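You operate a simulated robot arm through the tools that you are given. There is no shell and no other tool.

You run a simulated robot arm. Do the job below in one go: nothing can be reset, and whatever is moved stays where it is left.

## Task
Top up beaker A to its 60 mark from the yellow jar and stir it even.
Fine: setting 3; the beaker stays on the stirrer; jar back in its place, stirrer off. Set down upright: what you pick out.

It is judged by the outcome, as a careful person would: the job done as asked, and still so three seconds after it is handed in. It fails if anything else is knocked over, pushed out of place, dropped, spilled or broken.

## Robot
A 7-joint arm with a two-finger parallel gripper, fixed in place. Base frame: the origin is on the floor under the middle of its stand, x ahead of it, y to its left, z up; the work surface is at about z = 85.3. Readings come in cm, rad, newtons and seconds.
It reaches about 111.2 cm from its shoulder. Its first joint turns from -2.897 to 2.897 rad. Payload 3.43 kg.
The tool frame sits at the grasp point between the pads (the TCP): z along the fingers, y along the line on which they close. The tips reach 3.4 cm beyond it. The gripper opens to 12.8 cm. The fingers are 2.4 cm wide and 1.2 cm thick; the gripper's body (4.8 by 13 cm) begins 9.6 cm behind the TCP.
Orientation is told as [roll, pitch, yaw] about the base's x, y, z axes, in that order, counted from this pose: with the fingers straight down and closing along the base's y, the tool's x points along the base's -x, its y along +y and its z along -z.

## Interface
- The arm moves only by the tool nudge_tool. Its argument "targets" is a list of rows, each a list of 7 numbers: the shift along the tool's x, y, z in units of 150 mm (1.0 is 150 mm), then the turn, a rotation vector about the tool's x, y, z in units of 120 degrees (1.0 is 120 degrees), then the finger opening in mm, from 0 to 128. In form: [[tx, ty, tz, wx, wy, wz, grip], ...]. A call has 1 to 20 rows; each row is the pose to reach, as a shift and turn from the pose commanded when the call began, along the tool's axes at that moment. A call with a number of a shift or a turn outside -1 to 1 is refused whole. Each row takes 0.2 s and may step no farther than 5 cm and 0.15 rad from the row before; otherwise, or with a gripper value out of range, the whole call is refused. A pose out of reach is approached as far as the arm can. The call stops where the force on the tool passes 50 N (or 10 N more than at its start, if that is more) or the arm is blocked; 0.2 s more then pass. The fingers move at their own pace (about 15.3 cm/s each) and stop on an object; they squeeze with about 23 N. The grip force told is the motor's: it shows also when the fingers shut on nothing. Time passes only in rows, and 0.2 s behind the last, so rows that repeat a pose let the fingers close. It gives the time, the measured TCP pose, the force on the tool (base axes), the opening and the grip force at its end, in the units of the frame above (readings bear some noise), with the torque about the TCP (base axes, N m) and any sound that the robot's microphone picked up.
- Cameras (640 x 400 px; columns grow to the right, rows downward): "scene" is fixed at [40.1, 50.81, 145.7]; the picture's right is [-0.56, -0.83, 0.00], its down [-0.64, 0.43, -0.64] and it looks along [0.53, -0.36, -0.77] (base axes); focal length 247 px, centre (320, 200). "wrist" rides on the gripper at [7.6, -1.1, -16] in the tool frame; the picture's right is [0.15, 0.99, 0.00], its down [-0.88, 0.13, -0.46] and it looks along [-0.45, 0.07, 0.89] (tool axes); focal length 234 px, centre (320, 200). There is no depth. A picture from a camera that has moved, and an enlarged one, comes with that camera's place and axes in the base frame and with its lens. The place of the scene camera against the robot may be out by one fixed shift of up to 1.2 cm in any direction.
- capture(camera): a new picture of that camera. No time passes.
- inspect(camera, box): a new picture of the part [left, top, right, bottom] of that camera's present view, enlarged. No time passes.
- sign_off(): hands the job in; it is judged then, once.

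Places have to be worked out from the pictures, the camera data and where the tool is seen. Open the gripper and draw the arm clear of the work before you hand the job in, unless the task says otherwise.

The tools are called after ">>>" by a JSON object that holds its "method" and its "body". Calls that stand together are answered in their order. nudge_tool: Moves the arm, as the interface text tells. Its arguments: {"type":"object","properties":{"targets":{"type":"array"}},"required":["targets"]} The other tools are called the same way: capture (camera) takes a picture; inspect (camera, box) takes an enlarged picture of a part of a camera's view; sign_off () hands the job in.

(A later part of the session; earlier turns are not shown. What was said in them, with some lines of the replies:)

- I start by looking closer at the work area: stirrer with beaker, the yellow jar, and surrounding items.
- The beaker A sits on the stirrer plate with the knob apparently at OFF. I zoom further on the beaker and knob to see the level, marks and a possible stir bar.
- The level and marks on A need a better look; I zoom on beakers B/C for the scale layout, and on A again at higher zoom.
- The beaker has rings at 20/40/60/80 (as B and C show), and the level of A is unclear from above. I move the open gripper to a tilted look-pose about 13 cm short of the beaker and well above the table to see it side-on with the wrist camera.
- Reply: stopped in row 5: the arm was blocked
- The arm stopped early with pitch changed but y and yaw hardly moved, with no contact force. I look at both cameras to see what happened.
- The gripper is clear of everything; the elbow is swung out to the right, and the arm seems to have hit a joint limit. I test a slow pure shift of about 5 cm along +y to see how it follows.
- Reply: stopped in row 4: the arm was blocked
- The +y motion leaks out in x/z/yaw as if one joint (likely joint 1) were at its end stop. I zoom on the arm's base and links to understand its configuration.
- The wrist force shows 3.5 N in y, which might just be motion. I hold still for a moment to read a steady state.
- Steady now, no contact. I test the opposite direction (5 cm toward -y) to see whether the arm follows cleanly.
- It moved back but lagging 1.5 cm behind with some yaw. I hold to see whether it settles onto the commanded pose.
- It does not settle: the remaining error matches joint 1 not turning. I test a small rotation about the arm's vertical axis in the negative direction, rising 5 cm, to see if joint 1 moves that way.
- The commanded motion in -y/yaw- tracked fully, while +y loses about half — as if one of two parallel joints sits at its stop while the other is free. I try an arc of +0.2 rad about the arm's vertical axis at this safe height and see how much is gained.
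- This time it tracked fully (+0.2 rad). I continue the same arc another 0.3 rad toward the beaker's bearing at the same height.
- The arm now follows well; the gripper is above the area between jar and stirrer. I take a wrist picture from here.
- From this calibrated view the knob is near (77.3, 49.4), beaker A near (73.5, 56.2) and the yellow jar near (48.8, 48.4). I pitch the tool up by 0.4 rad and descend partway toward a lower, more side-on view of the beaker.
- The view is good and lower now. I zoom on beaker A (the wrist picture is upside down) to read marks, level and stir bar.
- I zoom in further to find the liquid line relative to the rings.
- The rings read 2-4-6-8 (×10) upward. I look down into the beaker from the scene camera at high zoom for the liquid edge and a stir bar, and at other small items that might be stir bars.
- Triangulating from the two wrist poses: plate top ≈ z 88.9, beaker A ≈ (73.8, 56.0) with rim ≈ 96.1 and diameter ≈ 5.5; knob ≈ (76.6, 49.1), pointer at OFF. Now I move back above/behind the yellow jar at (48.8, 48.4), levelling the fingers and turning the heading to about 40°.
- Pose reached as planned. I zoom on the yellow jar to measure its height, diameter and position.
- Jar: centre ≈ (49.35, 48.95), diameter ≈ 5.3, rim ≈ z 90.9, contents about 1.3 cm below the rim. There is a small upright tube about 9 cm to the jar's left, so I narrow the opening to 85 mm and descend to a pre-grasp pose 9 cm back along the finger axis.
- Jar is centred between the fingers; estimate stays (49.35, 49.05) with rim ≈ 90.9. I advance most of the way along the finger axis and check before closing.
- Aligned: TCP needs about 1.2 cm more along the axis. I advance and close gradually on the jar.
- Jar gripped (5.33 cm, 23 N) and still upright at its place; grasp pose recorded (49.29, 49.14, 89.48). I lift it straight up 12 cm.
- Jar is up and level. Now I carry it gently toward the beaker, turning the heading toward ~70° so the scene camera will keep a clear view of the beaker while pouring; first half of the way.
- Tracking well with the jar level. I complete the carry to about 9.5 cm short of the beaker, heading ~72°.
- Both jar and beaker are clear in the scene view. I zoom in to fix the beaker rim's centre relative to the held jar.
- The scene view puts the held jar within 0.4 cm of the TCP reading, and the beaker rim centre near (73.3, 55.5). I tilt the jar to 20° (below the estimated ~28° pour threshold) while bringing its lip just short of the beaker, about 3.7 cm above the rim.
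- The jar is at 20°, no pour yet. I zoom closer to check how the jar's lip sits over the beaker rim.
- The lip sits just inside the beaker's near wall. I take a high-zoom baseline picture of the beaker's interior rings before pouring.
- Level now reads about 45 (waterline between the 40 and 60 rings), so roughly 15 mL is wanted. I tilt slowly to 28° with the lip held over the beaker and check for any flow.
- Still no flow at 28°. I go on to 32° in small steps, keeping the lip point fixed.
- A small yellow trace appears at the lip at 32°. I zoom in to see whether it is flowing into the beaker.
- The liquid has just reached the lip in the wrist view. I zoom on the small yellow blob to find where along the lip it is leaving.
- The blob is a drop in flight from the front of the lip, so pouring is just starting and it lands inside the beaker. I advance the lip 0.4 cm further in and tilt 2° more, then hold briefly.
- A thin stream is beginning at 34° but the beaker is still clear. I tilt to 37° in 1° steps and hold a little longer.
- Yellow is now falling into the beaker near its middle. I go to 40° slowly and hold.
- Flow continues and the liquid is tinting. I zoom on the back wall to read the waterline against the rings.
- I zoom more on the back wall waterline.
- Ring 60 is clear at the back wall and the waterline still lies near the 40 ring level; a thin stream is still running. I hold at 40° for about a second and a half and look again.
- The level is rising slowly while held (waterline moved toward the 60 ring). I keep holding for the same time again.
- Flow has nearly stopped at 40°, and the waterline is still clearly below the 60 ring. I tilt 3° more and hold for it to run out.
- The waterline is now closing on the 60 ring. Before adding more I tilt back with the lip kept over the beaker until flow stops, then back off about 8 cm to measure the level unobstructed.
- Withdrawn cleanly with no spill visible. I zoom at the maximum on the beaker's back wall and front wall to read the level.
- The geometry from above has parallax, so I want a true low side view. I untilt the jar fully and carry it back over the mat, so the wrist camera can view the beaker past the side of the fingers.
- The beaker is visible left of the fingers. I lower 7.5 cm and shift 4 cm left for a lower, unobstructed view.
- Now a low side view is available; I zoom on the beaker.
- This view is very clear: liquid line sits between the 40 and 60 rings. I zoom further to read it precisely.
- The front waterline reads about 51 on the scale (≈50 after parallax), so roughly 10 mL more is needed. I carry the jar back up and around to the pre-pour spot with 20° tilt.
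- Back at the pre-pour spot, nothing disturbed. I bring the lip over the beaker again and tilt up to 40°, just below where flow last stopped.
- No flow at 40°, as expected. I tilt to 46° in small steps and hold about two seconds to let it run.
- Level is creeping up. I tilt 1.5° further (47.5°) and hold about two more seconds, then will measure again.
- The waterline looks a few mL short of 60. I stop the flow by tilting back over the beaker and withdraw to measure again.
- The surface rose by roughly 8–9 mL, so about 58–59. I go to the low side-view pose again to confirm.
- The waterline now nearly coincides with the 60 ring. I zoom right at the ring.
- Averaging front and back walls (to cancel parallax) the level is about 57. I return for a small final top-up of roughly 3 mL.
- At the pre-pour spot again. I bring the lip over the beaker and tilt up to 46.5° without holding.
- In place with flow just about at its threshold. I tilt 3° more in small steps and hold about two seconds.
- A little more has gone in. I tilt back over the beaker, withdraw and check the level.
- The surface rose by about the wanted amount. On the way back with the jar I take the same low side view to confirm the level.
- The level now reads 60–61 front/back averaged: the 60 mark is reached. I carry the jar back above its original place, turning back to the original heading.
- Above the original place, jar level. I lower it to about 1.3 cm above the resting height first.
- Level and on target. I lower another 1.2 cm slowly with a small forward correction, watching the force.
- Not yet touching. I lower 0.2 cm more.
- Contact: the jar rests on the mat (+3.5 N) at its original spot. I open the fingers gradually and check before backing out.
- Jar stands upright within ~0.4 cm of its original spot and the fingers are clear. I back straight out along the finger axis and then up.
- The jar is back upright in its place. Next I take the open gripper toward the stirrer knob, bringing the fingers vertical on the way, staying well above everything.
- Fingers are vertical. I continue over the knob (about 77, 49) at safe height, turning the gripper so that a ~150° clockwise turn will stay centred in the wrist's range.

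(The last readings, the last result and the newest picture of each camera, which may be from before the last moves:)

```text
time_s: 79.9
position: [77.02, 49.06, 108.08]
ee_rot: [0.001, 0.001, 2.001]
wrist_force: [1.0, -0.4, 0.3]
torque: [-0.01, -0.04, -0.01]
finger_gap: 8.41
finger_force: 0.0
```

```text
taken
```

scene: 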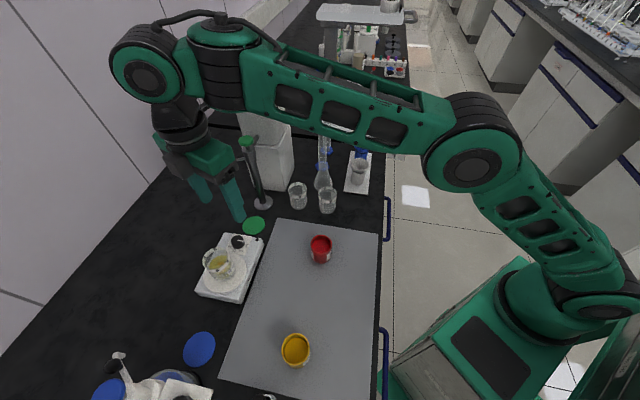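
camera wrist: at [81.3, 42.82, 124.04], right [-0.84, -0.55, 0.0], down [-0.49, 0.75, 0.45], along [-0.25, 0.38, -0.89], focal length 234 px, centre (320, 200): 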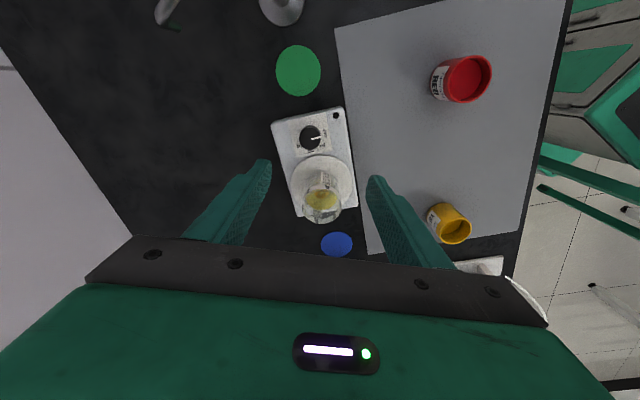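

Reached. The knob is visible from above in the wrist view; I zoom to locate its centre and the setting marks.

>>> {"method": "inspect", "body": {"camera": "wrist", "box": [260, 95, 370, 235]}}

>>> {"method": "inspect", "body": {"camera": "wrist", "box": [290, 112, 335, 160]}}

```text
2.86 times, centred on (315, 165) of wrist
camera zoom: at [81.3, 42.82, 124.04], right [-0.84, -0.55, 0.0], down [-0.49, 0.75, 0.45], along [-0.25, 0.38, -0.89], focal length 669 px, centre (334, 300)
```

zoom: 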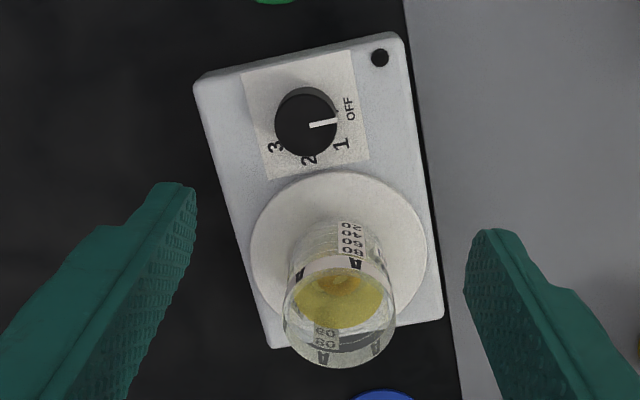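

```text
8.33 times, centred on (312, 136) of wrist
camera zoom: at [81.3, 42.82, 124.04], right [-0.84, -0.55, 0.0], down [-0.49, 0.75, 0.45], along [-0.25, 0.38, -0.89], focal length 1951 px, centre (382, 733)
```

zoom: 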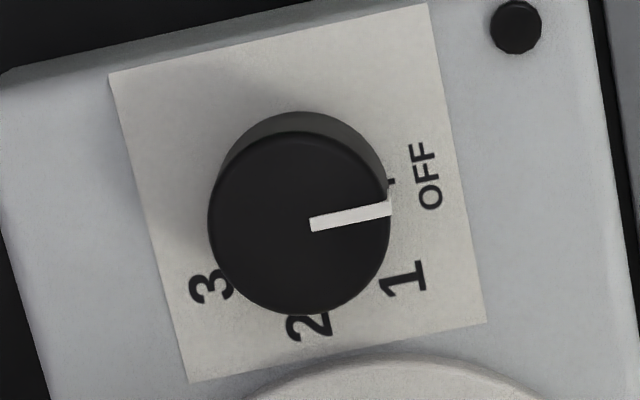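

The knob centre computes to about (78.5, 49.45), diameter 3.0 cm; marks are ~49° apart (OFF → 3 ≈ 148° clockwise). I centre over it, narrow to 50 mm and descend to z 100 for a check.

>>> {"method": "nudge_tool", "body": {"targets": [[0.0044, -0.0251, 0.1, 0, 0, 0, 50], [0.0088, -0.0503, 0.22, 0, 0, 0, 50], [0.0131, -0.0754, 0.34, 0, 0, 0, 50], [0.0175, -0.1005, 0.45, 0, 0, 0, 50], [0.0175, -0.1005, 0.539, 0, 0, 0, 50], [0.0175, -0.1005, 0.539, 0, 0, 0, 50]]}}

>>> {"method": "capture", "body": {"camera": "wrist"}}

>>> {"method": "inspect", "body": {"camera": "wrist", "box": [260, 100, 380, 220]}}

>>> {"method": "inspect", "body": {"camera": "scene", "box": [190, 200, 280, 300]}}

```text
time_s: 81.3
position: [78.27, 49.53, 99.81]
ee_rot: [-0.001, -0.001, 2.0]
wrist_force: [0.5, 0.0, 0.0]
torque: [-0.03, 0.02, 0.03]
finger_gap: 5.01
finger_force: 0.0
```

```text
taken
camera wrist: at [82.55, 43.28, 115.76], right [-0.84, -0.55, 0.0], down [-0.49, 0.75, 0.46], along [-0.25, 0.38, -0.89], focal length 234 px, centre (320, 200)
```

wrist: 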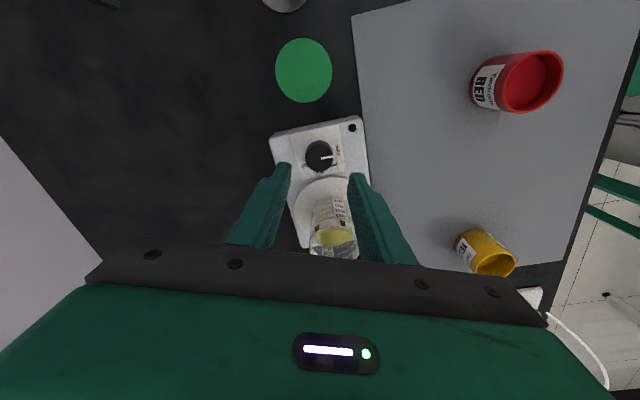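

```text
3.33 times, centred on (320, 160) of wrist
camera zoom: at [82.55, 43.28, 115.76], right [-0.84, -0.55, 0.0], down [-0.49, 0.75, 0.46], along [-0.25, 0.38, -0.89], focal length 781 px, centre (320, 333)
```

zoom: 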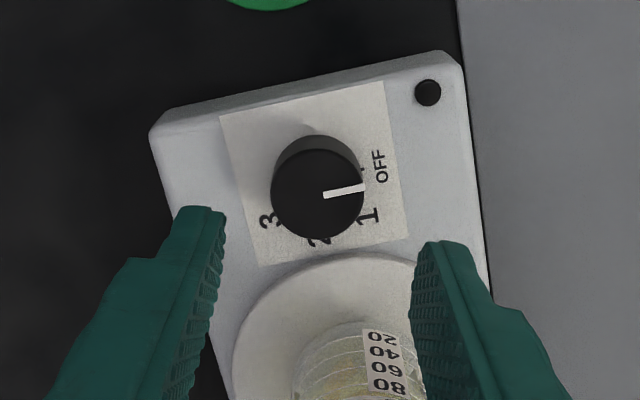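

```text
4.00 times, centred on (235, 250) of scene
camera zoom: at [40.1, 50.81, 145.7], right [-0.56, -0.83, 0.0], down [-0.64, 0.43, -0.64], along [0.53, -0.36, -0.77], focal length 989 px, centre (660, 0)
```

zoom: 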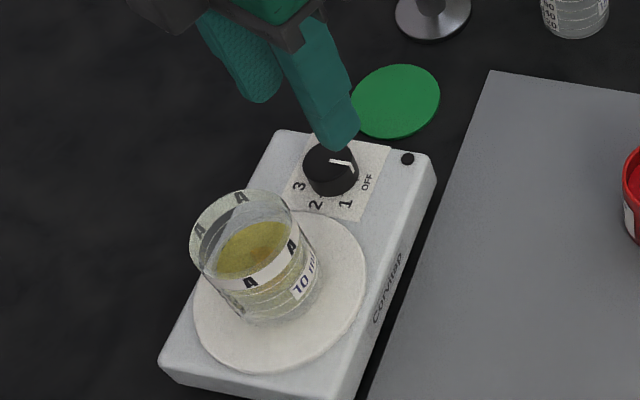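

The knob is centred between the fingers in the picture (top ≈ z 91.2). I descend so the tips reach about z 89.9, around the knob.

>>> {"method": "nudge_tool", "body": {"targets": [[0, 0, 0.1, 0, 0, 0, 50], [0, 0, 0.2, 0, 0, 0, 50], [0, 0, 0.3, 0, 0, 0, 50], [0, 0, 0.36, 0, 0, 0, 50], [0, 0, 0.4, 0, 0, 0, 50], [0, 0, 0.43, 0, 0, 0, 50], [0, 0, 0.43, 0, 0, 0, 50]]}}

>>> {"method": "capture", "body": {"camera": "wrist"}}

>>> {"method": "inspect", "body": {"camera": "wrist", "box": [260, 120, 380, 240]}}

>>> {"method": "inspect", "body": {"camera": "scene", "box": [190, 200, 280, 300]}}

```text
time_s: 82.9
position: [78.4, 49.48, 93.32]
ee_rot: [0.001, 0.0, 1.999]
wrist_force: [0.6, 0.2, -0.3]
torque: [0.01, 0.01, -0.03]
finger_gap: 4.98
finger_force: 0.0
```

```text
taken
camera wrist: at [82.59, 43.22, 109.33], right [-0.84, -0.55, 0.0], down [-0.49, 0.75, 0.46], along [-0.25, 0.38, -0.89], focal length 234 px, centre (320, 200)
```

wrist: 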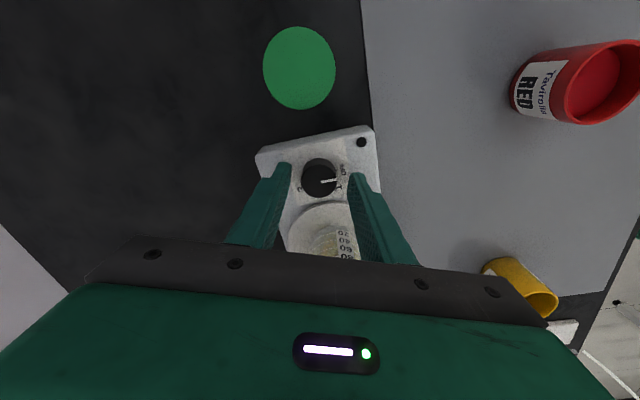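

```text
3.33 times, centred on (320, 180) of wrist
camera zoom: at [82.59, 43.22, 109.33], right [-0.84, -0.55, 0.0], down [-0.49, 0.75, 0.46], along [-0.25, 0.38, -0.89], focal length 781 px, centre (320, 267)
```

zoom: 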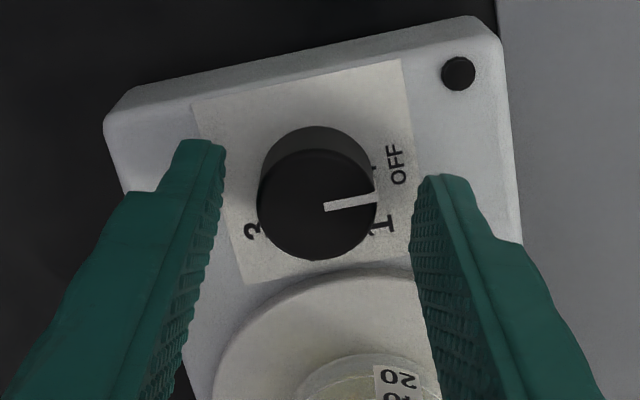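

```text
4.00 times, centred on (235, 250) of scene
camera zoom: at [40.1, 50.81, 145.7], right [-0.56, -0.83, 0.0], down [-0.64, 0.43, -0.64], along [0.53, -0.36, -0.77], focal length 989 px, centre (660, 0)
```

zoom: 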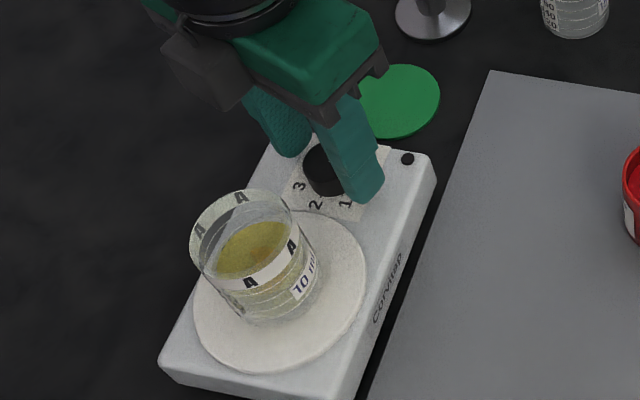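

Nicely centred around the knob. I close gradually to grip it.

>>> {"method": "nudge_tool", "body": {"targets": [[0, 0, 0, 0, 0, 0, 44], [0, 0, 0, 0, 0, 0, 38], [0, 0, 0, 0, 0, 0, 34], [0, 0, 0, 0, 0, 0, 32], [0, 0, 0, 0, 0, 0, 30], [0, 0, 0, 0, 0, 0, 28], [0, 0, 0, 0, 0, 0, 20], [0, 0, 0, 0, 0, 0, 20]]}}

>>> {"method": "inspect", "body": {"camera": "wrist", "box": [260, 120, 380, 240]}}

>>> {"method": "inspect", "body": {"camera": "scene", "box": [190, 200, 280, 300]}}

```text
time_s: 84.7
position: [78.51, 49.51, 93.31]
ee_rot: [-0.001, 0.001, 1.999]
wrist_force: [12.1, 6.7, 0.1]
torque: [0.49, -0.34, 0.02]
finger_gap: 3.02
finger_force: 44.6
```

```text
3.33 times, centred on (320, 180) of wrist
camera zoom: at [82.65, 43.23, 109.35], right [-0.84, -0.54, 0.0], down [-0.49, 0.75, 0.46], along [-0.25, 0.38, -0.89], focal length 781 px, centre (320, 267)
```

zoom: 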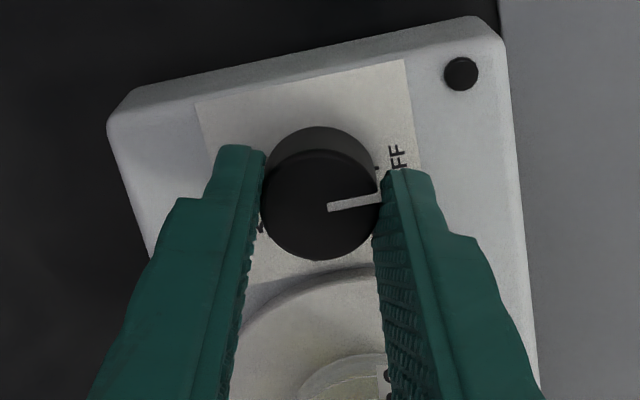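

```text
4.00 times, centred on (235, 250) of scene
camera zoom: at [40.1, 50.81, 145.7], right [-0.56, -0.83, 0.0], down [-0.64, 0.43, -0.64], along [0.53, -0.36, -0.77], focal length 989 px, centre (660, 0)
```

zoom: 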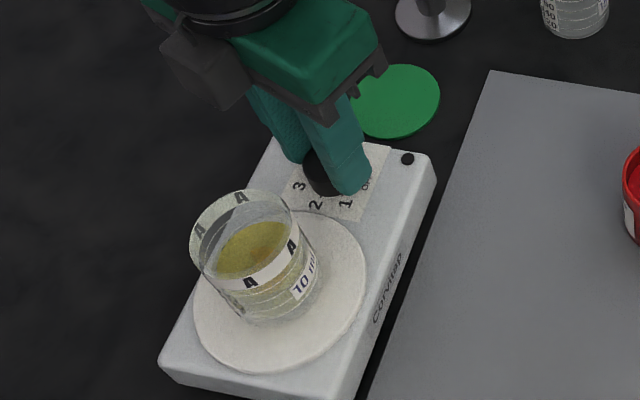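

Knob gripped at 3.02 cm; a 14 N side load shows a slight off-centre, so I shift 0.1 cm with it and turn clockwise about 49° toward setting 1, then check.

>>> {"method": "nudge_tool", "body": {"targets": [[0, -0.004, 0, 0, 0, 0, 20], [0, -0.007, 0, 0, 0, 0.03, 20], [0, -0.007, 0, 0, 0, 0.08, 20], [0, -0.007, 0, 0, 0, 0.13, 20], [0, -0.007, 0, 0, 0, 0.18, 20], [0, -0.007, 0, 0, 0, 0.23, 20], [0, -0.007, 0, 0, 0, 0.28, 20], [0, -0.007, 0, 0, 0, 0.33, 20], [0, -0.007, 0, 0, 0, 0.38, 20], [0, -0.007, 0, 0, 0, 0.408, 20]]}}

>>> {"method": "inspect", "body": {"camera": "wrist", "box": [260, 120, 380, 240]}}

>>> {"method": "inspect", "body": {"camera": "scene", "box": [190, 200, 280, 300]}}

```text
time_s: 86.9
position: [78.27, 49.58, 93.33]
ee_rot: [0.0, 0.0, 1.145]
wrist_force: [1.1, 5.8, -0.1]
torque: [-0.16, 0.07, -0.03]
finger_gap: 2.99
finger_force: 44.9
```

```text
3.33 times, centred on (320, 180) of wrist
camera zoom: at [76.35, 42.32, 109.36], right [-0.96, 0.28, 0.0], down [0.24, 0.86, 0.46], along [0.13, 0.44, -0.89], focal length 781 px, centre (320, 267)
```

zoom: 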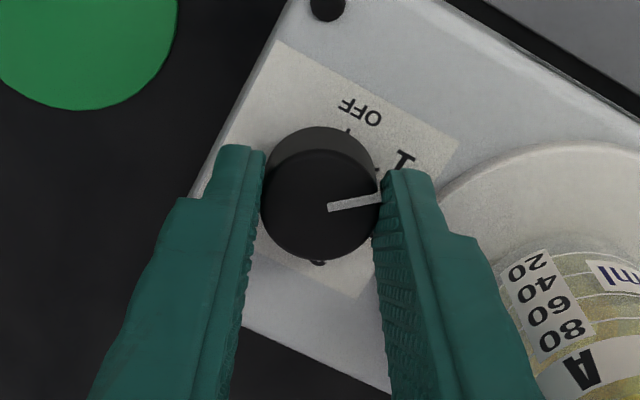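

```text
4.00 times, centred on (235, 250) of scene
camera zoom: at [40.1, 50.81, 145.7], right [-0.56, -0.83, 0.0], down [-0.64, 0.43, -0.64], along [0.53, -0.36, -0.77], focal length 989 px, centre (660, 0)
```

zoom: 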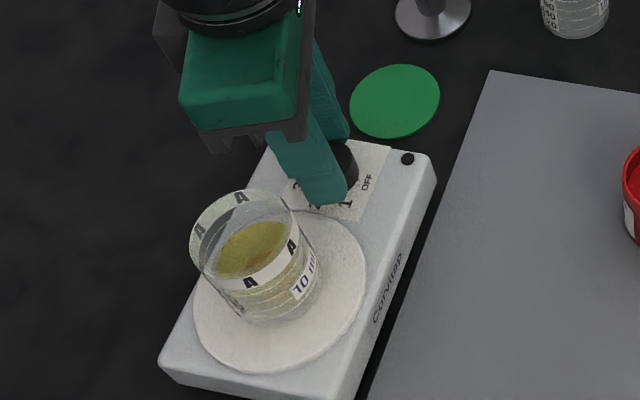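

The knob turns with the gripper, pointer at 1, and the stirrer has not shifted. I continue ~98° more to setting 3.

>>> {"method": "nudge_tool", "body": {"targets": [[0, 0, 0, 0, 0, 0.05, 20], [0, 0, 0, 0, 0, 0.1, 20], [0, 0, 0, 0, 0, 0.15, 20], [0, 0, 0, 0, 0, 0.2, 20], [0, 0, 0, 0, 0, 0.25, 20], [0, 0, 0, 0, 0, 0.3, 20], [0, 0, 0, 0, 0, 0.35, 20], [0, 0, 0, 0, 0, 0.4, 20], [0, 0, 0, 0, 0, 0.45, 20], [0, 0, 0, 0, 0, 0.5, 20], [0, 0, 0, 0, 0, 0.55, 20], [0, 0, 0, 0, 0, 0.6, 20], [0, 0, 0, 0, 0, 0.65, 20], [0, 0, 0, 0, 0, 0.7, 20], [0, 0, 0, 0, 0, 0.75, 20], [0, 0, 0, 0, 0, 0.8, 20], [0, 0, 0, 0, 0, 0.821, 20]]}}

>>> {"method": "inspect", "body": {"camera": "wrist", "box": [250, 110, 390, 240]}}

>>> {"method": "inspect", "body": {"camera": "scene", "box": [190, 200, 280, 300]}}

```text
time_s: 90.5
position: [78.42, 49.65, 93.34]
ee_rot: [-0.002, -0.002, -0.574]
wrist_force: [-4.0, 16.5, 4.2]
torque: [0.7, 0.44, 0.04]
finger_gap: 3.03
finger_force: 45.1
```

```text
3.08 times, centred on (320, 175) of wrist
camera zoom: at [71.43, 52.93, 109.34], right [0.41, 0.91, 0.0], down [0.81, -0.37, 0.46], along [0.42, -0.19, -0.89], focal length 720 px, centre (320, 277)
```

zoom: 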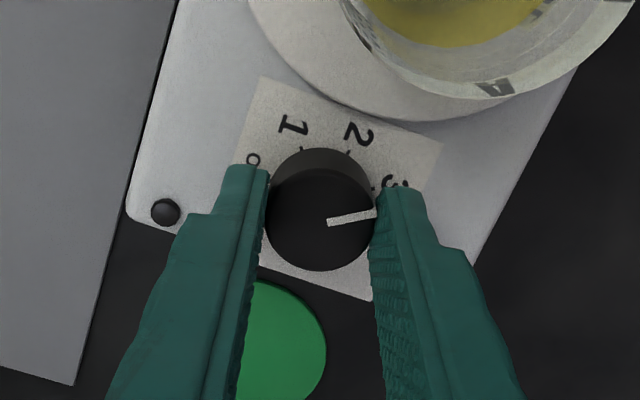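

```text
4.00 times, centred on (235, 250) of scene
camera zoom: at [40.1, 50.81, 145.7], right [-0.56, -0.83, 0.0], down [-0.64, 0.43, -0.64], along [0.53, -0.36, -0.77], focal length 989 px, centre (660, 0)
```

zoom: 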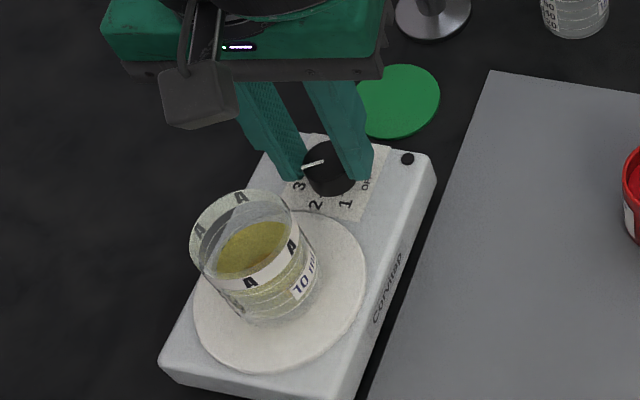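

The pointer is at 3. I relieve the side load slightly, let it stir for about two seconds, and look at the beaker.

>>> {"method": "nudge_tool", "body": {"targets": [[0.0049, 0.0046, 0, 0, 0, 0, 20], [0.0049, 0.0046, 0, 0, 0, 0, 20], [0.0049, 0.0046, 0, 0, 0, 0, 20], [0.0049, 0.0046, 0, 0, 0, 0, 20], [0.0049, 0.0046, 0, 0, 0, 0, 20], [0.0049, 0.0046, 0, 0, 0, 0, 20], [0.0049, 0.0046, 0, 0, 0, 0, 20], [0.0049, 0.0046, 0, 0, 0, 0, 20], [0.0049, 0.0046, 0, 0, 0, 0, 20], [0.0049, 0.0046, 0, 0, 0, 0, 20]]}}

>>> {"method": "inspect", "body": {"camera": "scene", "box": [202, 244, 246, 290]}}

>>> {"method": "inspect", "body": {"camera": "wrist", "box": [300, 40, 420, 220]}}

```text
time_s: 92.7
position: [78.41, 49.53, 93.39]
ee_rot: [0.0, -0.001, -0.572]
wrist_force: [-9.2, -0.9, 5.0]
torque: [-0.09, 0.23, 0.0]
finger_gap: 3.01
finger_force: 44.7
```

```text
8.70 times, centred on (224, 267) of scene
camera zoom: at [40.1, 50.81, 145.7], right [-0.56, -0.83, 0.0], down [-0.64, 0.43, -0.64], along [0.53, -0.36, -0.77], focal length 2150 px, centre (1155, -383)
```

zoom: 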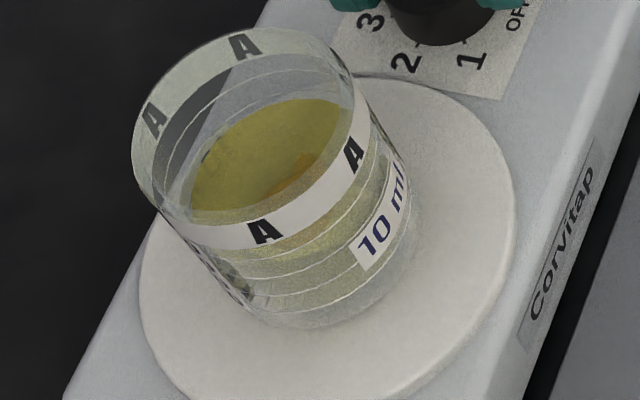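

```text
2.22 times, centred on (360, 130) of wrist
camera zoom: at [71.44, 52.94, 109.33], right [0.41, 0.91, 0.0], down [0.81, -0.37, 0.46], along [0.42, -0.19, -0.89], focal length 520 px, centre (231, 356)
```

zoom: 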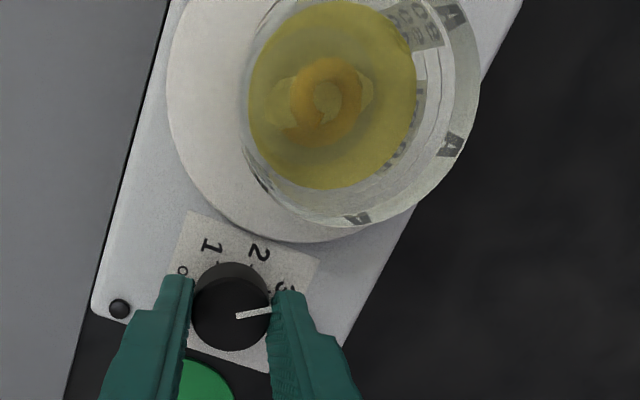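

It is stirring: a swirl is visible and the colour is spreading. I keep waiting (4 s), easing the remaining side load.

>>> {"method": "nudge_tool", "body": {"targets": [[0.0034, -0.0022, 0, 0, 0, 0, 20], [0.0034, -0.0022, 0, 0, 0, 0, 20], [0.0034, -0.0022, 0, 0, 0, 0, 20], [0.0034, -0.0022, 0, 0, 0, 0, 20], [0.0034, -0.0022, 0, 0, 0, 0, 20], [0.0034, -0.0022, 0, 0, 0, 0, 20], [0.0034, -0.0022, 0, 0, 0, 0, 20], [0.0034, -0.0022, 0, 0, 0, 0, 20], [0.0034, -0.0022, 0, 0, 0, 0, 20], [0.0034, -0.0022, 0, 0, 0, 0, 20], [0.0034, -0.0022, 0, 0, 0, 0, 20], [0.0034, -0.0022, 0, 0, 0, 0, 20], [0.0034, -0.0022, 0, 0, 0, 0, 20], [0.0034, -0.0022, 0, 0, 0, 0, 20], [0.0034, -0.0022, 0, 0, 0, 0, 20], [0.0034, -0.0022, 0, 0, 0, 0, 20], [0.0034, -0.0022, 0, 0, 0, 0, 20], [0.0034, -0.0022, 0, 0, 0, 0, 20], [0.0034, -0.0022, 0, 0, 0, 0, 20], [0.0034, -0.0022, 0, 0, 0, 0, 20]]}}

>>> {"method": "inspect", "body": {"camera": "scene", "box": [202, 244, 246, 290]}}

>>> {"method": "inspect", "body": {"camera": "wrist", "box": [300, 40, 420, 220]}}

```text
time_s: 96.9
position: [78.36, 49.61, 93.36]
ee_rot: [0.001, -0.001, -0.575]
wrist_force: [1.3, -2.1, 6.9]
torque: [-0.1, -0.03, -0.01]
finger_gap: 3.02
finger_force: 45.1
```

```text
8.70 times, centred on (224, 267) of scene
camera zoom: at [40.1, 50.81, 145.7], right [-0.56, -0.83, 0.0], down [-0.64, 0.43, -0.64], along [0.53, -0.36, -0.77], focal length 2150 px, centre (1155, -383)
```

zoom: 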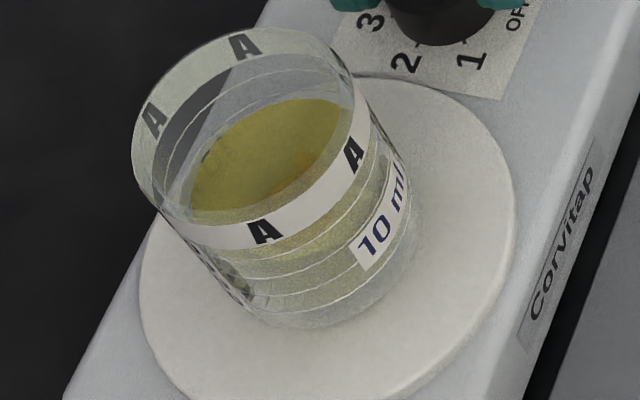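

```text
2.22 times, centred on (360, 130) of wrist
camera zoom: at [71.43, 52.93, 109.33], right [0.41, 0.91, 0.0], down [0.81, -0.37, 0.46], along [0.42, -0.19, -0.89], focal length 520 px, centre (231, 356)
```

zoom: 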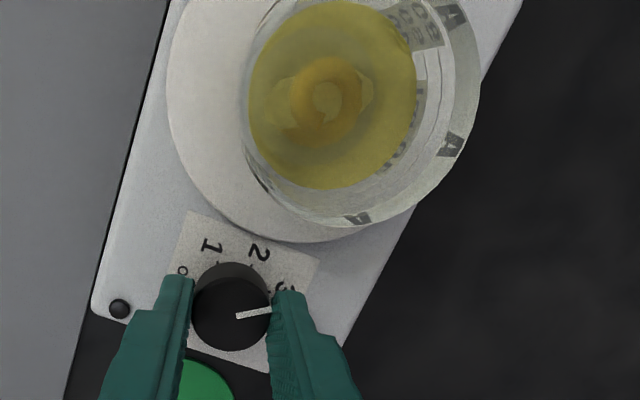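

The unmixed swirl is fading slowly. I keep stirring; another 4 s.

>>> {"method": "nudge_tool", "body": {"targets": [[0, 0, 0, 0, 0, 0, 20], [0, 0, 0, 0, 0, 0, 20], [0, 0, 0, 0, 0, 0, 20], [0, 0, 0, 0, 0, 0, 20], [0, 0, 0, 0, 0, 0, 20], [0, 0, 0, 0, 0, 0, 20], [0, 0, 0, 0, 0, 0, 20], [0, 0, 0, 0, 0, 0, 20], [0, 0, 0, 0, 0, 0, 20], [0, 0, 0, 0, 0, 0, 20], [0, 0, 0, 0, 0, 0, 20], [0, 0, 0, 0, 0, 0, 20], [0, 0, 0, 0, 0, 0, 20], [0, 0, 0, 0, 0, 0, 20], [0, 0, 0, 0, 0, 0, 20], [0, 0, 0, 0, 0, 0, 20], [0, 0, 0, 0, 0, 0, 20], [0, 0, 0, 0, 0, 0, 20], [0, 0, 0, 0, 0, 0, 20], [0, 0, 0, 0, 0, 0, 20]]}}

>>> {"method": "inspect", "body": {"camera": "wrist", "box": [300, 40, 420, 220]}}

```text
time_s: 101.1
position: [78.35, 49.64, 93.26]
ee_rot: [-0.001, -0.002, -0.572]
wrist_force: [2.4, -5.2, 6.5]
torque: [-0.13, -0.12, -0.05]
finger_gap: 3.0
finger_force: 44.9
```

```text
2.22 times, centred on (360, 130) of wrist
camera zoom: at [71.43, 52.93, 109.33], right [0.41, 0.91, 0.0], down [0.81, -0.37, 0.46], along [0.42, -0.19, -0.89], focal length 520 px, centre (231, 356)
```

zoom: 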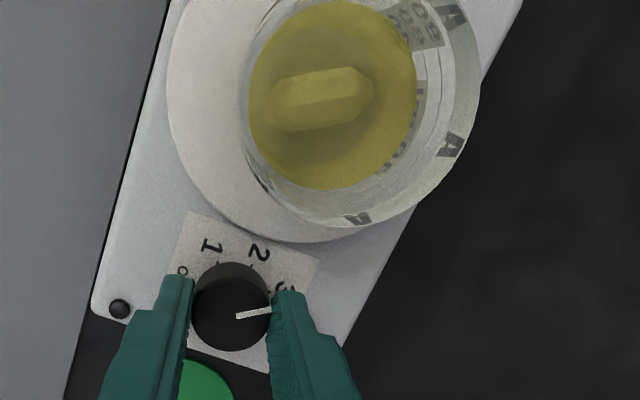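

The streaks are gone and the stir bar is visible through an even yellow. I give it 4 more seconds for certainty and check again.

>>> {"method": "nudge_tool", "body": {"targets": [[0, 0, 0, 0, 0, 0, 20], [0, 0, 0, 0, 0, 0, 20], [0, 0, 0, 0, 0, 0, 20], [0, 0, 0, 0, 0, 0, 20], [0, 0, 0, 0, 0, 0, 20], [0, 0, 0, 0, 0, 0, 20], [0, 0, 0, 0, 0, 0, 20], [0, 0, 0, 0, 0, 0, 20], [0, 0, 0, 0, 0, 0, 20], [0, 0, 0, 0, 0, 0, 20], [0, 0, 0, 0, 0, 0, 20], [0, 0, 0, 0, 0, 0, 20], [0, 0, 0, 0, 0, 0, 20], [0, 0, 0, 0, 0, 0, 20], [0, 0, 0, 0, 0, 0, 20], [0, 0, 0, 0, 0, 0, 20], [0, 0, 0, 0, 0, 0, 20], [0, 0, 0, 0, 0, 0, 20], [0, 0, 0, 0, 0, 0, 20], [0, 0, 0, 0, 0, 0, 20]]}}

>>> {"method": "inspect", "body": {"camera": "wrist", "box": [300, 40, 420, 220]}}

>>> {"method": "inspect", "body": {"camera": "scene", "box": [202, 244, 246, 290]}}

```text
time_s: 105.3
position: [78.37, 49.63, 93.39]
ee_rot: [0.0, -0.002, -0.574]
wrist_force: [3.2, -3.6, 6.2]
torque: [-0.13, -0.15, -0.03]
finger_gap: 3.0
finger_force: 45.3
```

```text
2.22 times, centred on (360, 130) of wrist
camera zoom: at [71.43, 52.94, 109.32], right [0.41, 0.91, 0.0], down [0.81, -0.37, 0.46], along [0.42, -0.19, -0.89], focal length 520 px, centre (231, 356)
```

zoom: 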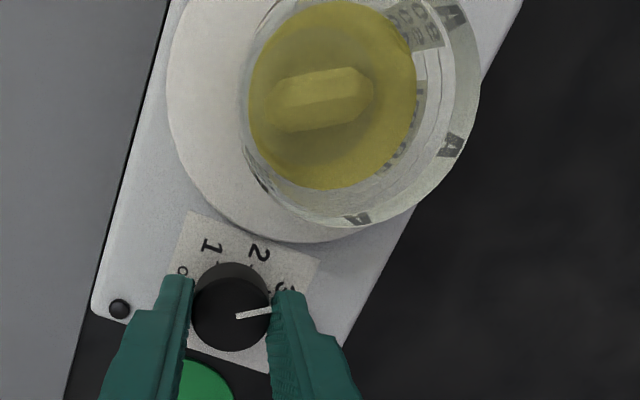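

```text
8.70 times, centred on (224, 267) of scene
camera zoom: at [40.1, 50.81, 145.7], right [-0.56, -0.83, 0.0], down [-0.64, 0.43, -0.64], along [0.53, -0.36, -0.77], focal length 2150 px, centre (1155, -383)
```

zoom: 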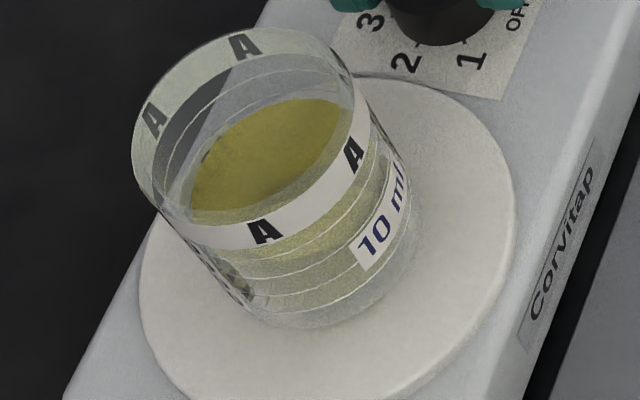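

Even throughout. Now I turn the knob back counter-clockwise toward OFF, first ~98°.

>>> {"method": "nudge_tool", "body": {"targets": [[0, 0, 0, 0, 0, -0.05, 20], [0, 0, 0, 0, 0, -0.1, 20], [0, 0, 0, 0, 0, -0.15, 20], [0, 0, 0, 0, 0, -0.2, 20], [0, 0, 0, 0, 0, -0.25, 20], [0, 0, 0, 0, 0, -0.3, 20], [0, 0, 0, 0, 0, -0.35, 20], [0, 0, 0, 0, 0, -0.4, 20], [0, 0, 0, 0, 0, -0.45, 20], [0, 0, 0, 0, 0, -0.5, 20], [0, 0, 0, 0, 0, -0.55, 20], [0, 0, 0, 0, 0, -0.6, 20], [0, 0, 0, 0, 0, -0.65, 20], [0, 0, 0, 0, 0, -0.7, 20], [0, 0, 0, 0, 0, -0.75, 20], [0, 0, 0, 0, 0, -0.8, 20], [0, 0, 0, 0, 0, -0.821, 20]]}}

>>> {"method": "inspect", "body": {"camera": "wrist", "box": [260, 120, 380, 240]}}

```text
time_s: 108.9
position: [78.38, 49.38, 93.4]
ee_rot: [-0.001, 0.0, 1.148]
wrist_force: [7.6, -8.8, 1.9]
torque: [0.61, -0.67, 0.01]
finger_gap: 2.97
finger_force: 45.5
```

```text
3.33 times, centred on (320, 180) of wrist
camera zoom: at [76.34, 42.3, 109.34], right [-0.96, 0.27, 0.0], down [0.24, 0.86, 0.46], along [0.13, 0.44, -0.89], focal length 781 px, centre (320, 267)
```

zoom: 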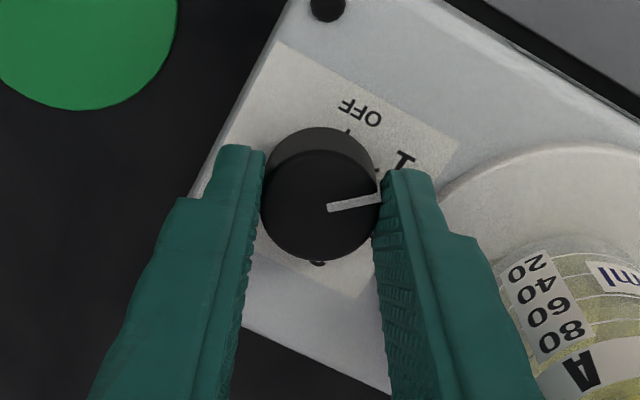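

Back at 1 with the same picture as before. I turn the last ~49° to OFF.

>>> {"method": "nudge_tool", "body": {"targets": [[0, 0, 0, 0, 0, -0.05, 20], [0, 0, 0, 0, 0, -0.1, 20], [0, 0, 0, 0, 0, -0.15, 20], [0, 0, 0, 0, 0, -0.2, 20], [0, 0, 0, 0, 0, -0.25, 20], [0, 0, 0, 0, 0, -0.3, 20], [0, 0, 0, 0, 0, -0.35, 20], [0, 0, 0, 0, 0, -0.39, 20], [0, 0, 0, 0, 0, -0.41, 20], [0, 0, 0, 0, 0, -0.41, 20]]}}

>>> {"method": "inspect", "body": {"camera": "wrist", "box": [260, 120, 380, 240]}}

>>> {"method": "inspect", "body": {"camera": "scene", "box": [190, 200, 280, 300]}}

```text
time_s: 111.1
position: [78.5, 49.54, 93.36]
ee_rot: [0.0, 0.0, 2.006]
wrist_force: [18.0, -10.1, -1.9]
torque: [-0.51, -0.68, -0.31]
finger_gap: 3.03
finger_force: 44.5
```

```text
3.33 times, centred on (320, 180) of wrist
camera zoom: at [82.69, 43.28, 109.34], right [-0.84, -0.55, 0.0], down [-0.49, 0.74, 0.46], along [-0.25, 0.38, -0.89], focal length 781 px, centre (320, 267)
```

zoom: 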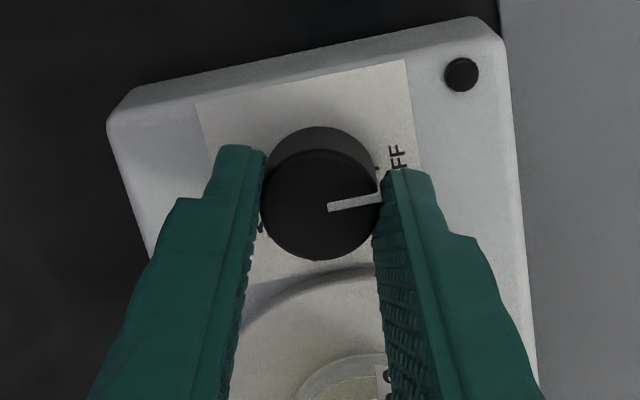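

```text
4.00 times, centred on (235, 250) of scene
camera zoom: at [40.1, 50.81, 145.7], right [-0.56, -0.83, 0.0], down [-0.64, 0.43, -0.64], along [0.53, -0.36, -0.77], focal length 989 px, centre (660, 0)
```

zoom: 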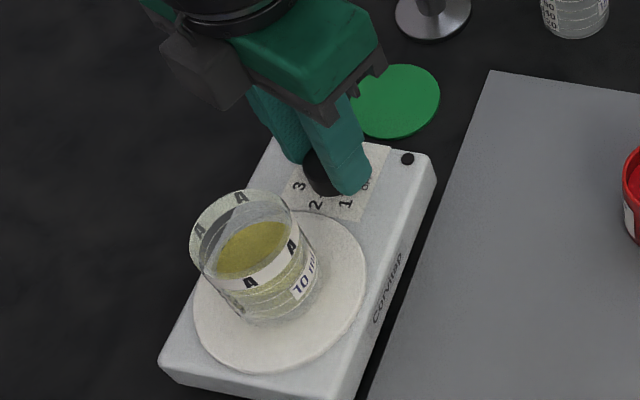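

The knob meets its stop at OFF (same picture as at the start) and the stirrer is unmoved. I ease the side load and open the fingers.

>>> {"method": "nudge_tool", "body": {"targets": [[0.0032, -0.0023, 0, 0, 0, 0, 20], [0.0065, -0.0047, 0, 0, 0, 0, 20], [0.0065, -0.0047, 0, 0, 0, 0, 31], [0.0065, -0.0047, 0, 0, 0, 0, 34], [0.0065, -0.0047, 0, 0, 0, 0, 40], [0.0065, -0.0047, 0, 0, 0, 0, 48], [0.0065, -0.0047, 0, 0, 0, 0, 50], [0.0065, -0.0047, 0, 0, 0, 0, 50]]}}

>>> {"method": "inspect", "body": {"camera": "wrist", "box": [260, 120, 380, 240]}}

>>> {"method": "inspect", "body": {"camera": "scene", "box": [190, 200, 280, 300]}}

```text
time_s: 112.9
position: [78.42, 49.52, 93.42]
ee_rot: [0.0, 0.0, 2.003]
wrist_force: [-0.1, -0.9, -0.3]
torque: [0.0, 0.01, 0.03]
finger_gap: 4.97
finger_force: 0.0
```

```text
3.33 times, centred on (320, 180) of wrist
camera zoom: at [82.67, 43.29, 109.37], right [-0.84, -0.55, 0.0], down [-0.49, 0.74, 0.46], along [-0.25, 0.38, -0.89], focal length 781 px, centre (320, 267)
```

zoom: 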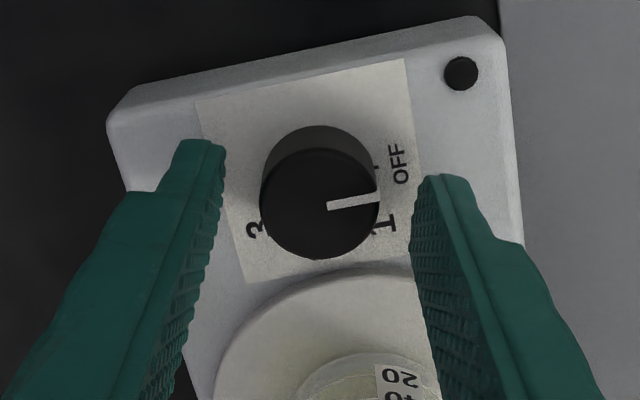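

```text
4.00 times, centred on (235, 250) of scene
camera zoom: at [40.1, 50.81, 145.7], right [-0.56, -0.83, 0.0], down [-0.64, 0.43, -0.64], along [0.53, -0.36, -0.77], focal length 989 px, centre (660, 0)
```

zoom: 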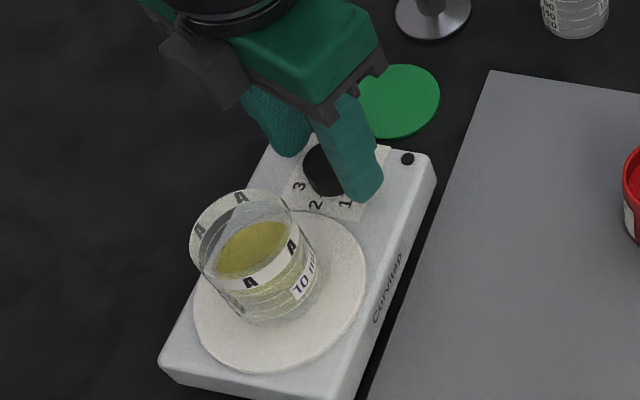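

Knob at OFF and released, stirrer in place. I lift straight up and check everything.

>>> {"method": "nudge_tool", "body": {"targets": [[0, 0, -0.08, 0, 0, 0, 50], [0, 0, -0.22, 0, 0, 0, 50], [0, 0, -0.4, 0, 0, 0, 50], [0, 0, -0.6, 0, 0, 0, 50], [0, 0, -0.8, 0, 0, 0, 60], [0, 0, -0.98, 0, 0, 0, 80]]}}

>>> {"method": "inspect", "body": {"camera": "wrist", "box": [260, 95, 370, 235]}}

>>> {"method": "inspect", "body": {"camera": "scene", "box": [206, 246, 224, 270]}}

>>> {"method": "capture", "body": {"camera": "scene"}}

```text
time_s: 114.3
position: [78.62, 49.44, 108.39]
ee_rot: [0.002, 0.002, 2.003]
wrist_force: [-0.3, -0.1, 0.8]
torque: [-0.01, 0.03, -0.03]
finger_gap: 8.01
finger_force: 0.1
```

```text
2.86 times, centred on (315, 165) of wrist
camera zoom: at [82.82, 43.19, 124.33], right [-0.84, -0.55, 0.0], down [-0.49, 0.74, 0.46], along [-0.25, 0.38, -0.89], focal length 669 px, centre (334, 300)
```

zoom: 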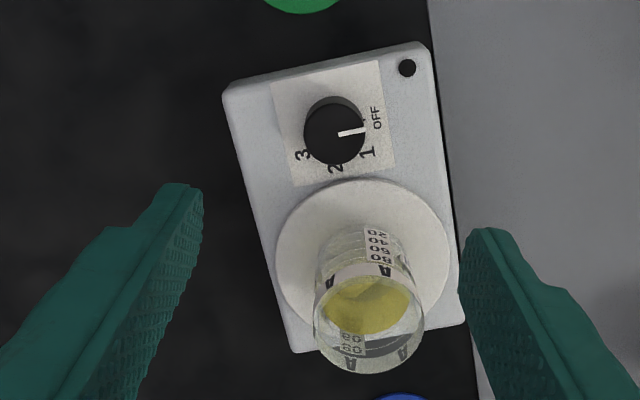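

```text
16.00 times, centred on (215, 258) of scene
camera zoom: at [40.1, 50.81, 145.7], right [-0.56, -0.83, 0.0], down [-0.64, 0.43, -0.64], along [0.53, -0.36, -0.77], focal length 3957 px, centre (2000, -728)
```

zoom: 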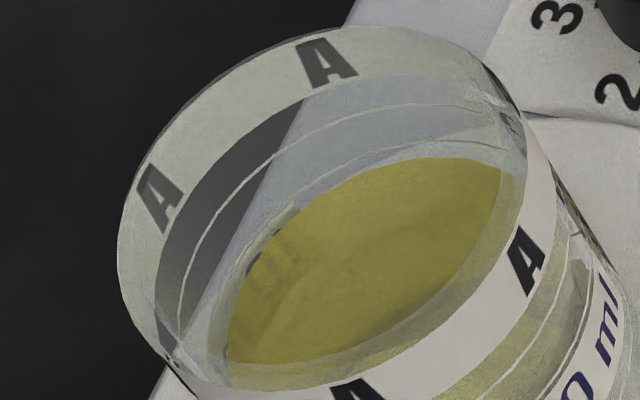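

```text
taken
```

scene: 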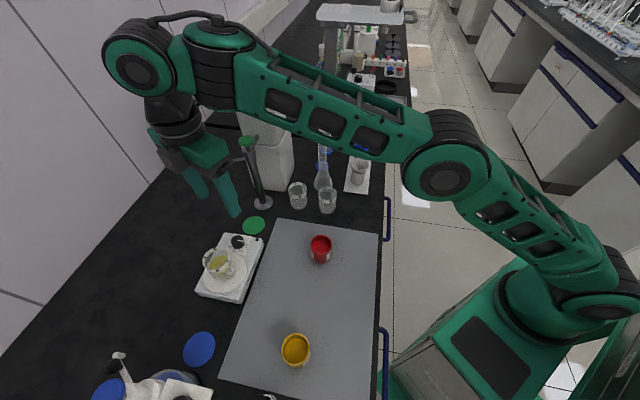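

All is as wanted: liquid even at the 60 mark, knob OFF, beaker on the plate, jar upright in place. I draw the open gripper up and back, clear of the work.

>>> {"method": "nudge_tool", "body": {"targets": [[0, 0, -0.15, 0, 0, 0, 90], [0, 0.03, -0.35, 0, 0, 0.03, 100], [0.02, 0.12, -0.5, 0, 0, 0.09, 100], [0.05, 0.23, -0.62, 0, 0, 0.15, 100], [0.08, 0.34, -0.7, 0, 0, 0.21, 100], [0.11, 0.45, -0.75, 0, 0, 0.27, 100], [0.14, 0.56, -0.8, 0, 0, 0.33, 100], [0.17, 0.67, -0.8, 0, 0, 0.39, 100], [0.2, 0.79, -0.8, 0, 0, 0.45, 100], [0.237, 0.917, -0.8, 0, 0, 0.51, 100], [0.237, 0.917, -0.8, 0, 0, 0.57, 100]]}}

>>> {"method": "capture", "body": {"camera": "scene"}}

>>> {"method": "capture", "body": {"camera": "wrist"}}

```text
time_s: 116.7
position: [67.35, 40.45, 120.04]
ee_rot: [0.0, -0.001, 0.812]
wrist_force: [-0.4, 0.2, -0.1]
torque: [-0.01, 0.01, 0.0]
finger_gap: 9.98
finger_force: 0.0
out of reach, approached as far as the arm can: row 2, 3, 4
```

```text
taken
```

scene: 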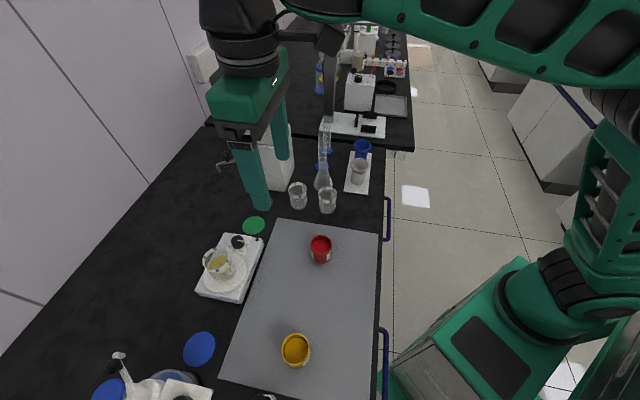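

```text
taken
camera wrist: at [62.95, 34.45, 136.02], right [-0.82, 0.58, 0.0], down [0.51, 0.73, 0.46], along [0.26, 0.37, -0.89], focal length 234 px, centre (320, 200)
```

wrist: 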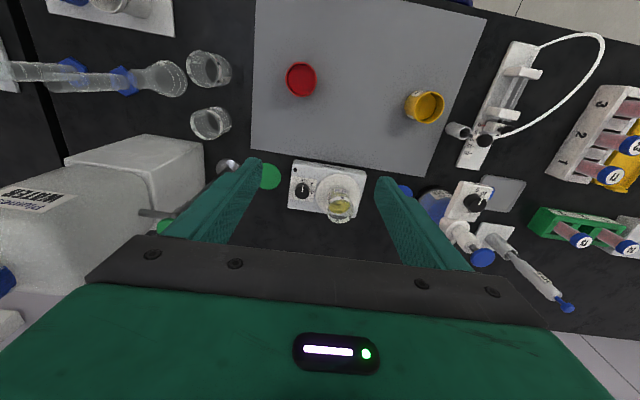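

The arm is clear at z 120. One last close look for drips and the knob state before handing in.

>>> {"method": "inspect", "body": {"camera": "wrist", "box": [280, 150, 380, 230]}}

>>> {"method": "inspect", "body": {"camera": "scene", "box": [190, 210, 340, 380]}}

```text
5.00 times, centred on (330, 190) of wrist
camera zoom: at [62.95, 34.45, 136.02], right [-0.82, 0.58, 0.0], down [0.51, 0.73, 0.46], along [0.26, 0.37, -0.89], focal length 1171 px, centre (270, 250)
```

zoom: 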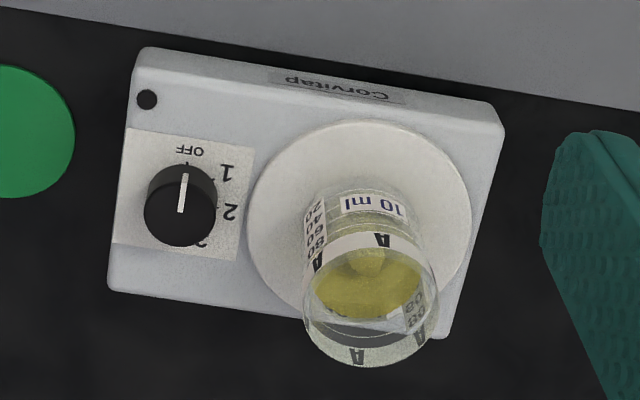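

```text
2.35 times, centred on (265, 295) of scene
camera zoom: at [40.1, 50.81, 145.7], right [-0.56, -0.83, 0.0], down [-0.64, 0.43, -0.64], along [0.53, -0.36, -0.77], focal length 582 px, centre (449, -24)
```

zoom: 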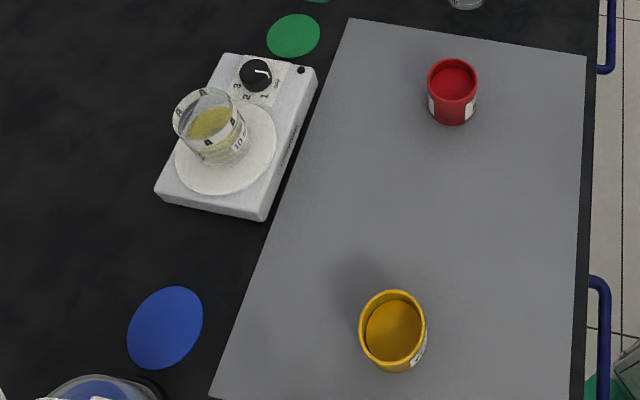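

No drips anywhere: the beaker is on the plate at the 60 mark and evenly mixed. The knob is at OFF, the jar is upright in its place, and the arm is open and clear. I hand the job in.

>>> {"method": "sign_off", "body": {}}

```text
The job is handed in.
```

Beaker A is topped up to its 60 mark from the yellow jar and stirred to an even yellow, and I have handed the job in.

- **Level:** read from the side with the wrist camera, it came to about 60–61. It had been roughly 38–40 at the start and took three pours.
- **Stirring:** it ran at setting 3 for about 15 seconds. The streaks had gone after about 10 seconds, and I let it run a little longer to be sure.
- **Stirrer:** the knob is back at OFF. Beaker A stayed on the plate throughout, and the stirrer itself did not shift.
- **Jar:** it is upright on the mat, within about 0.4 cm of where I picked it up.
- **Surroundings:** the last pictures show no drips or spills, and nothing else looks moved. The gripper is open and drawn up clear of the work.

In the first seconds, before I touched anything, the arm stopped twice on its own without hitting anything. After that it moved normally.
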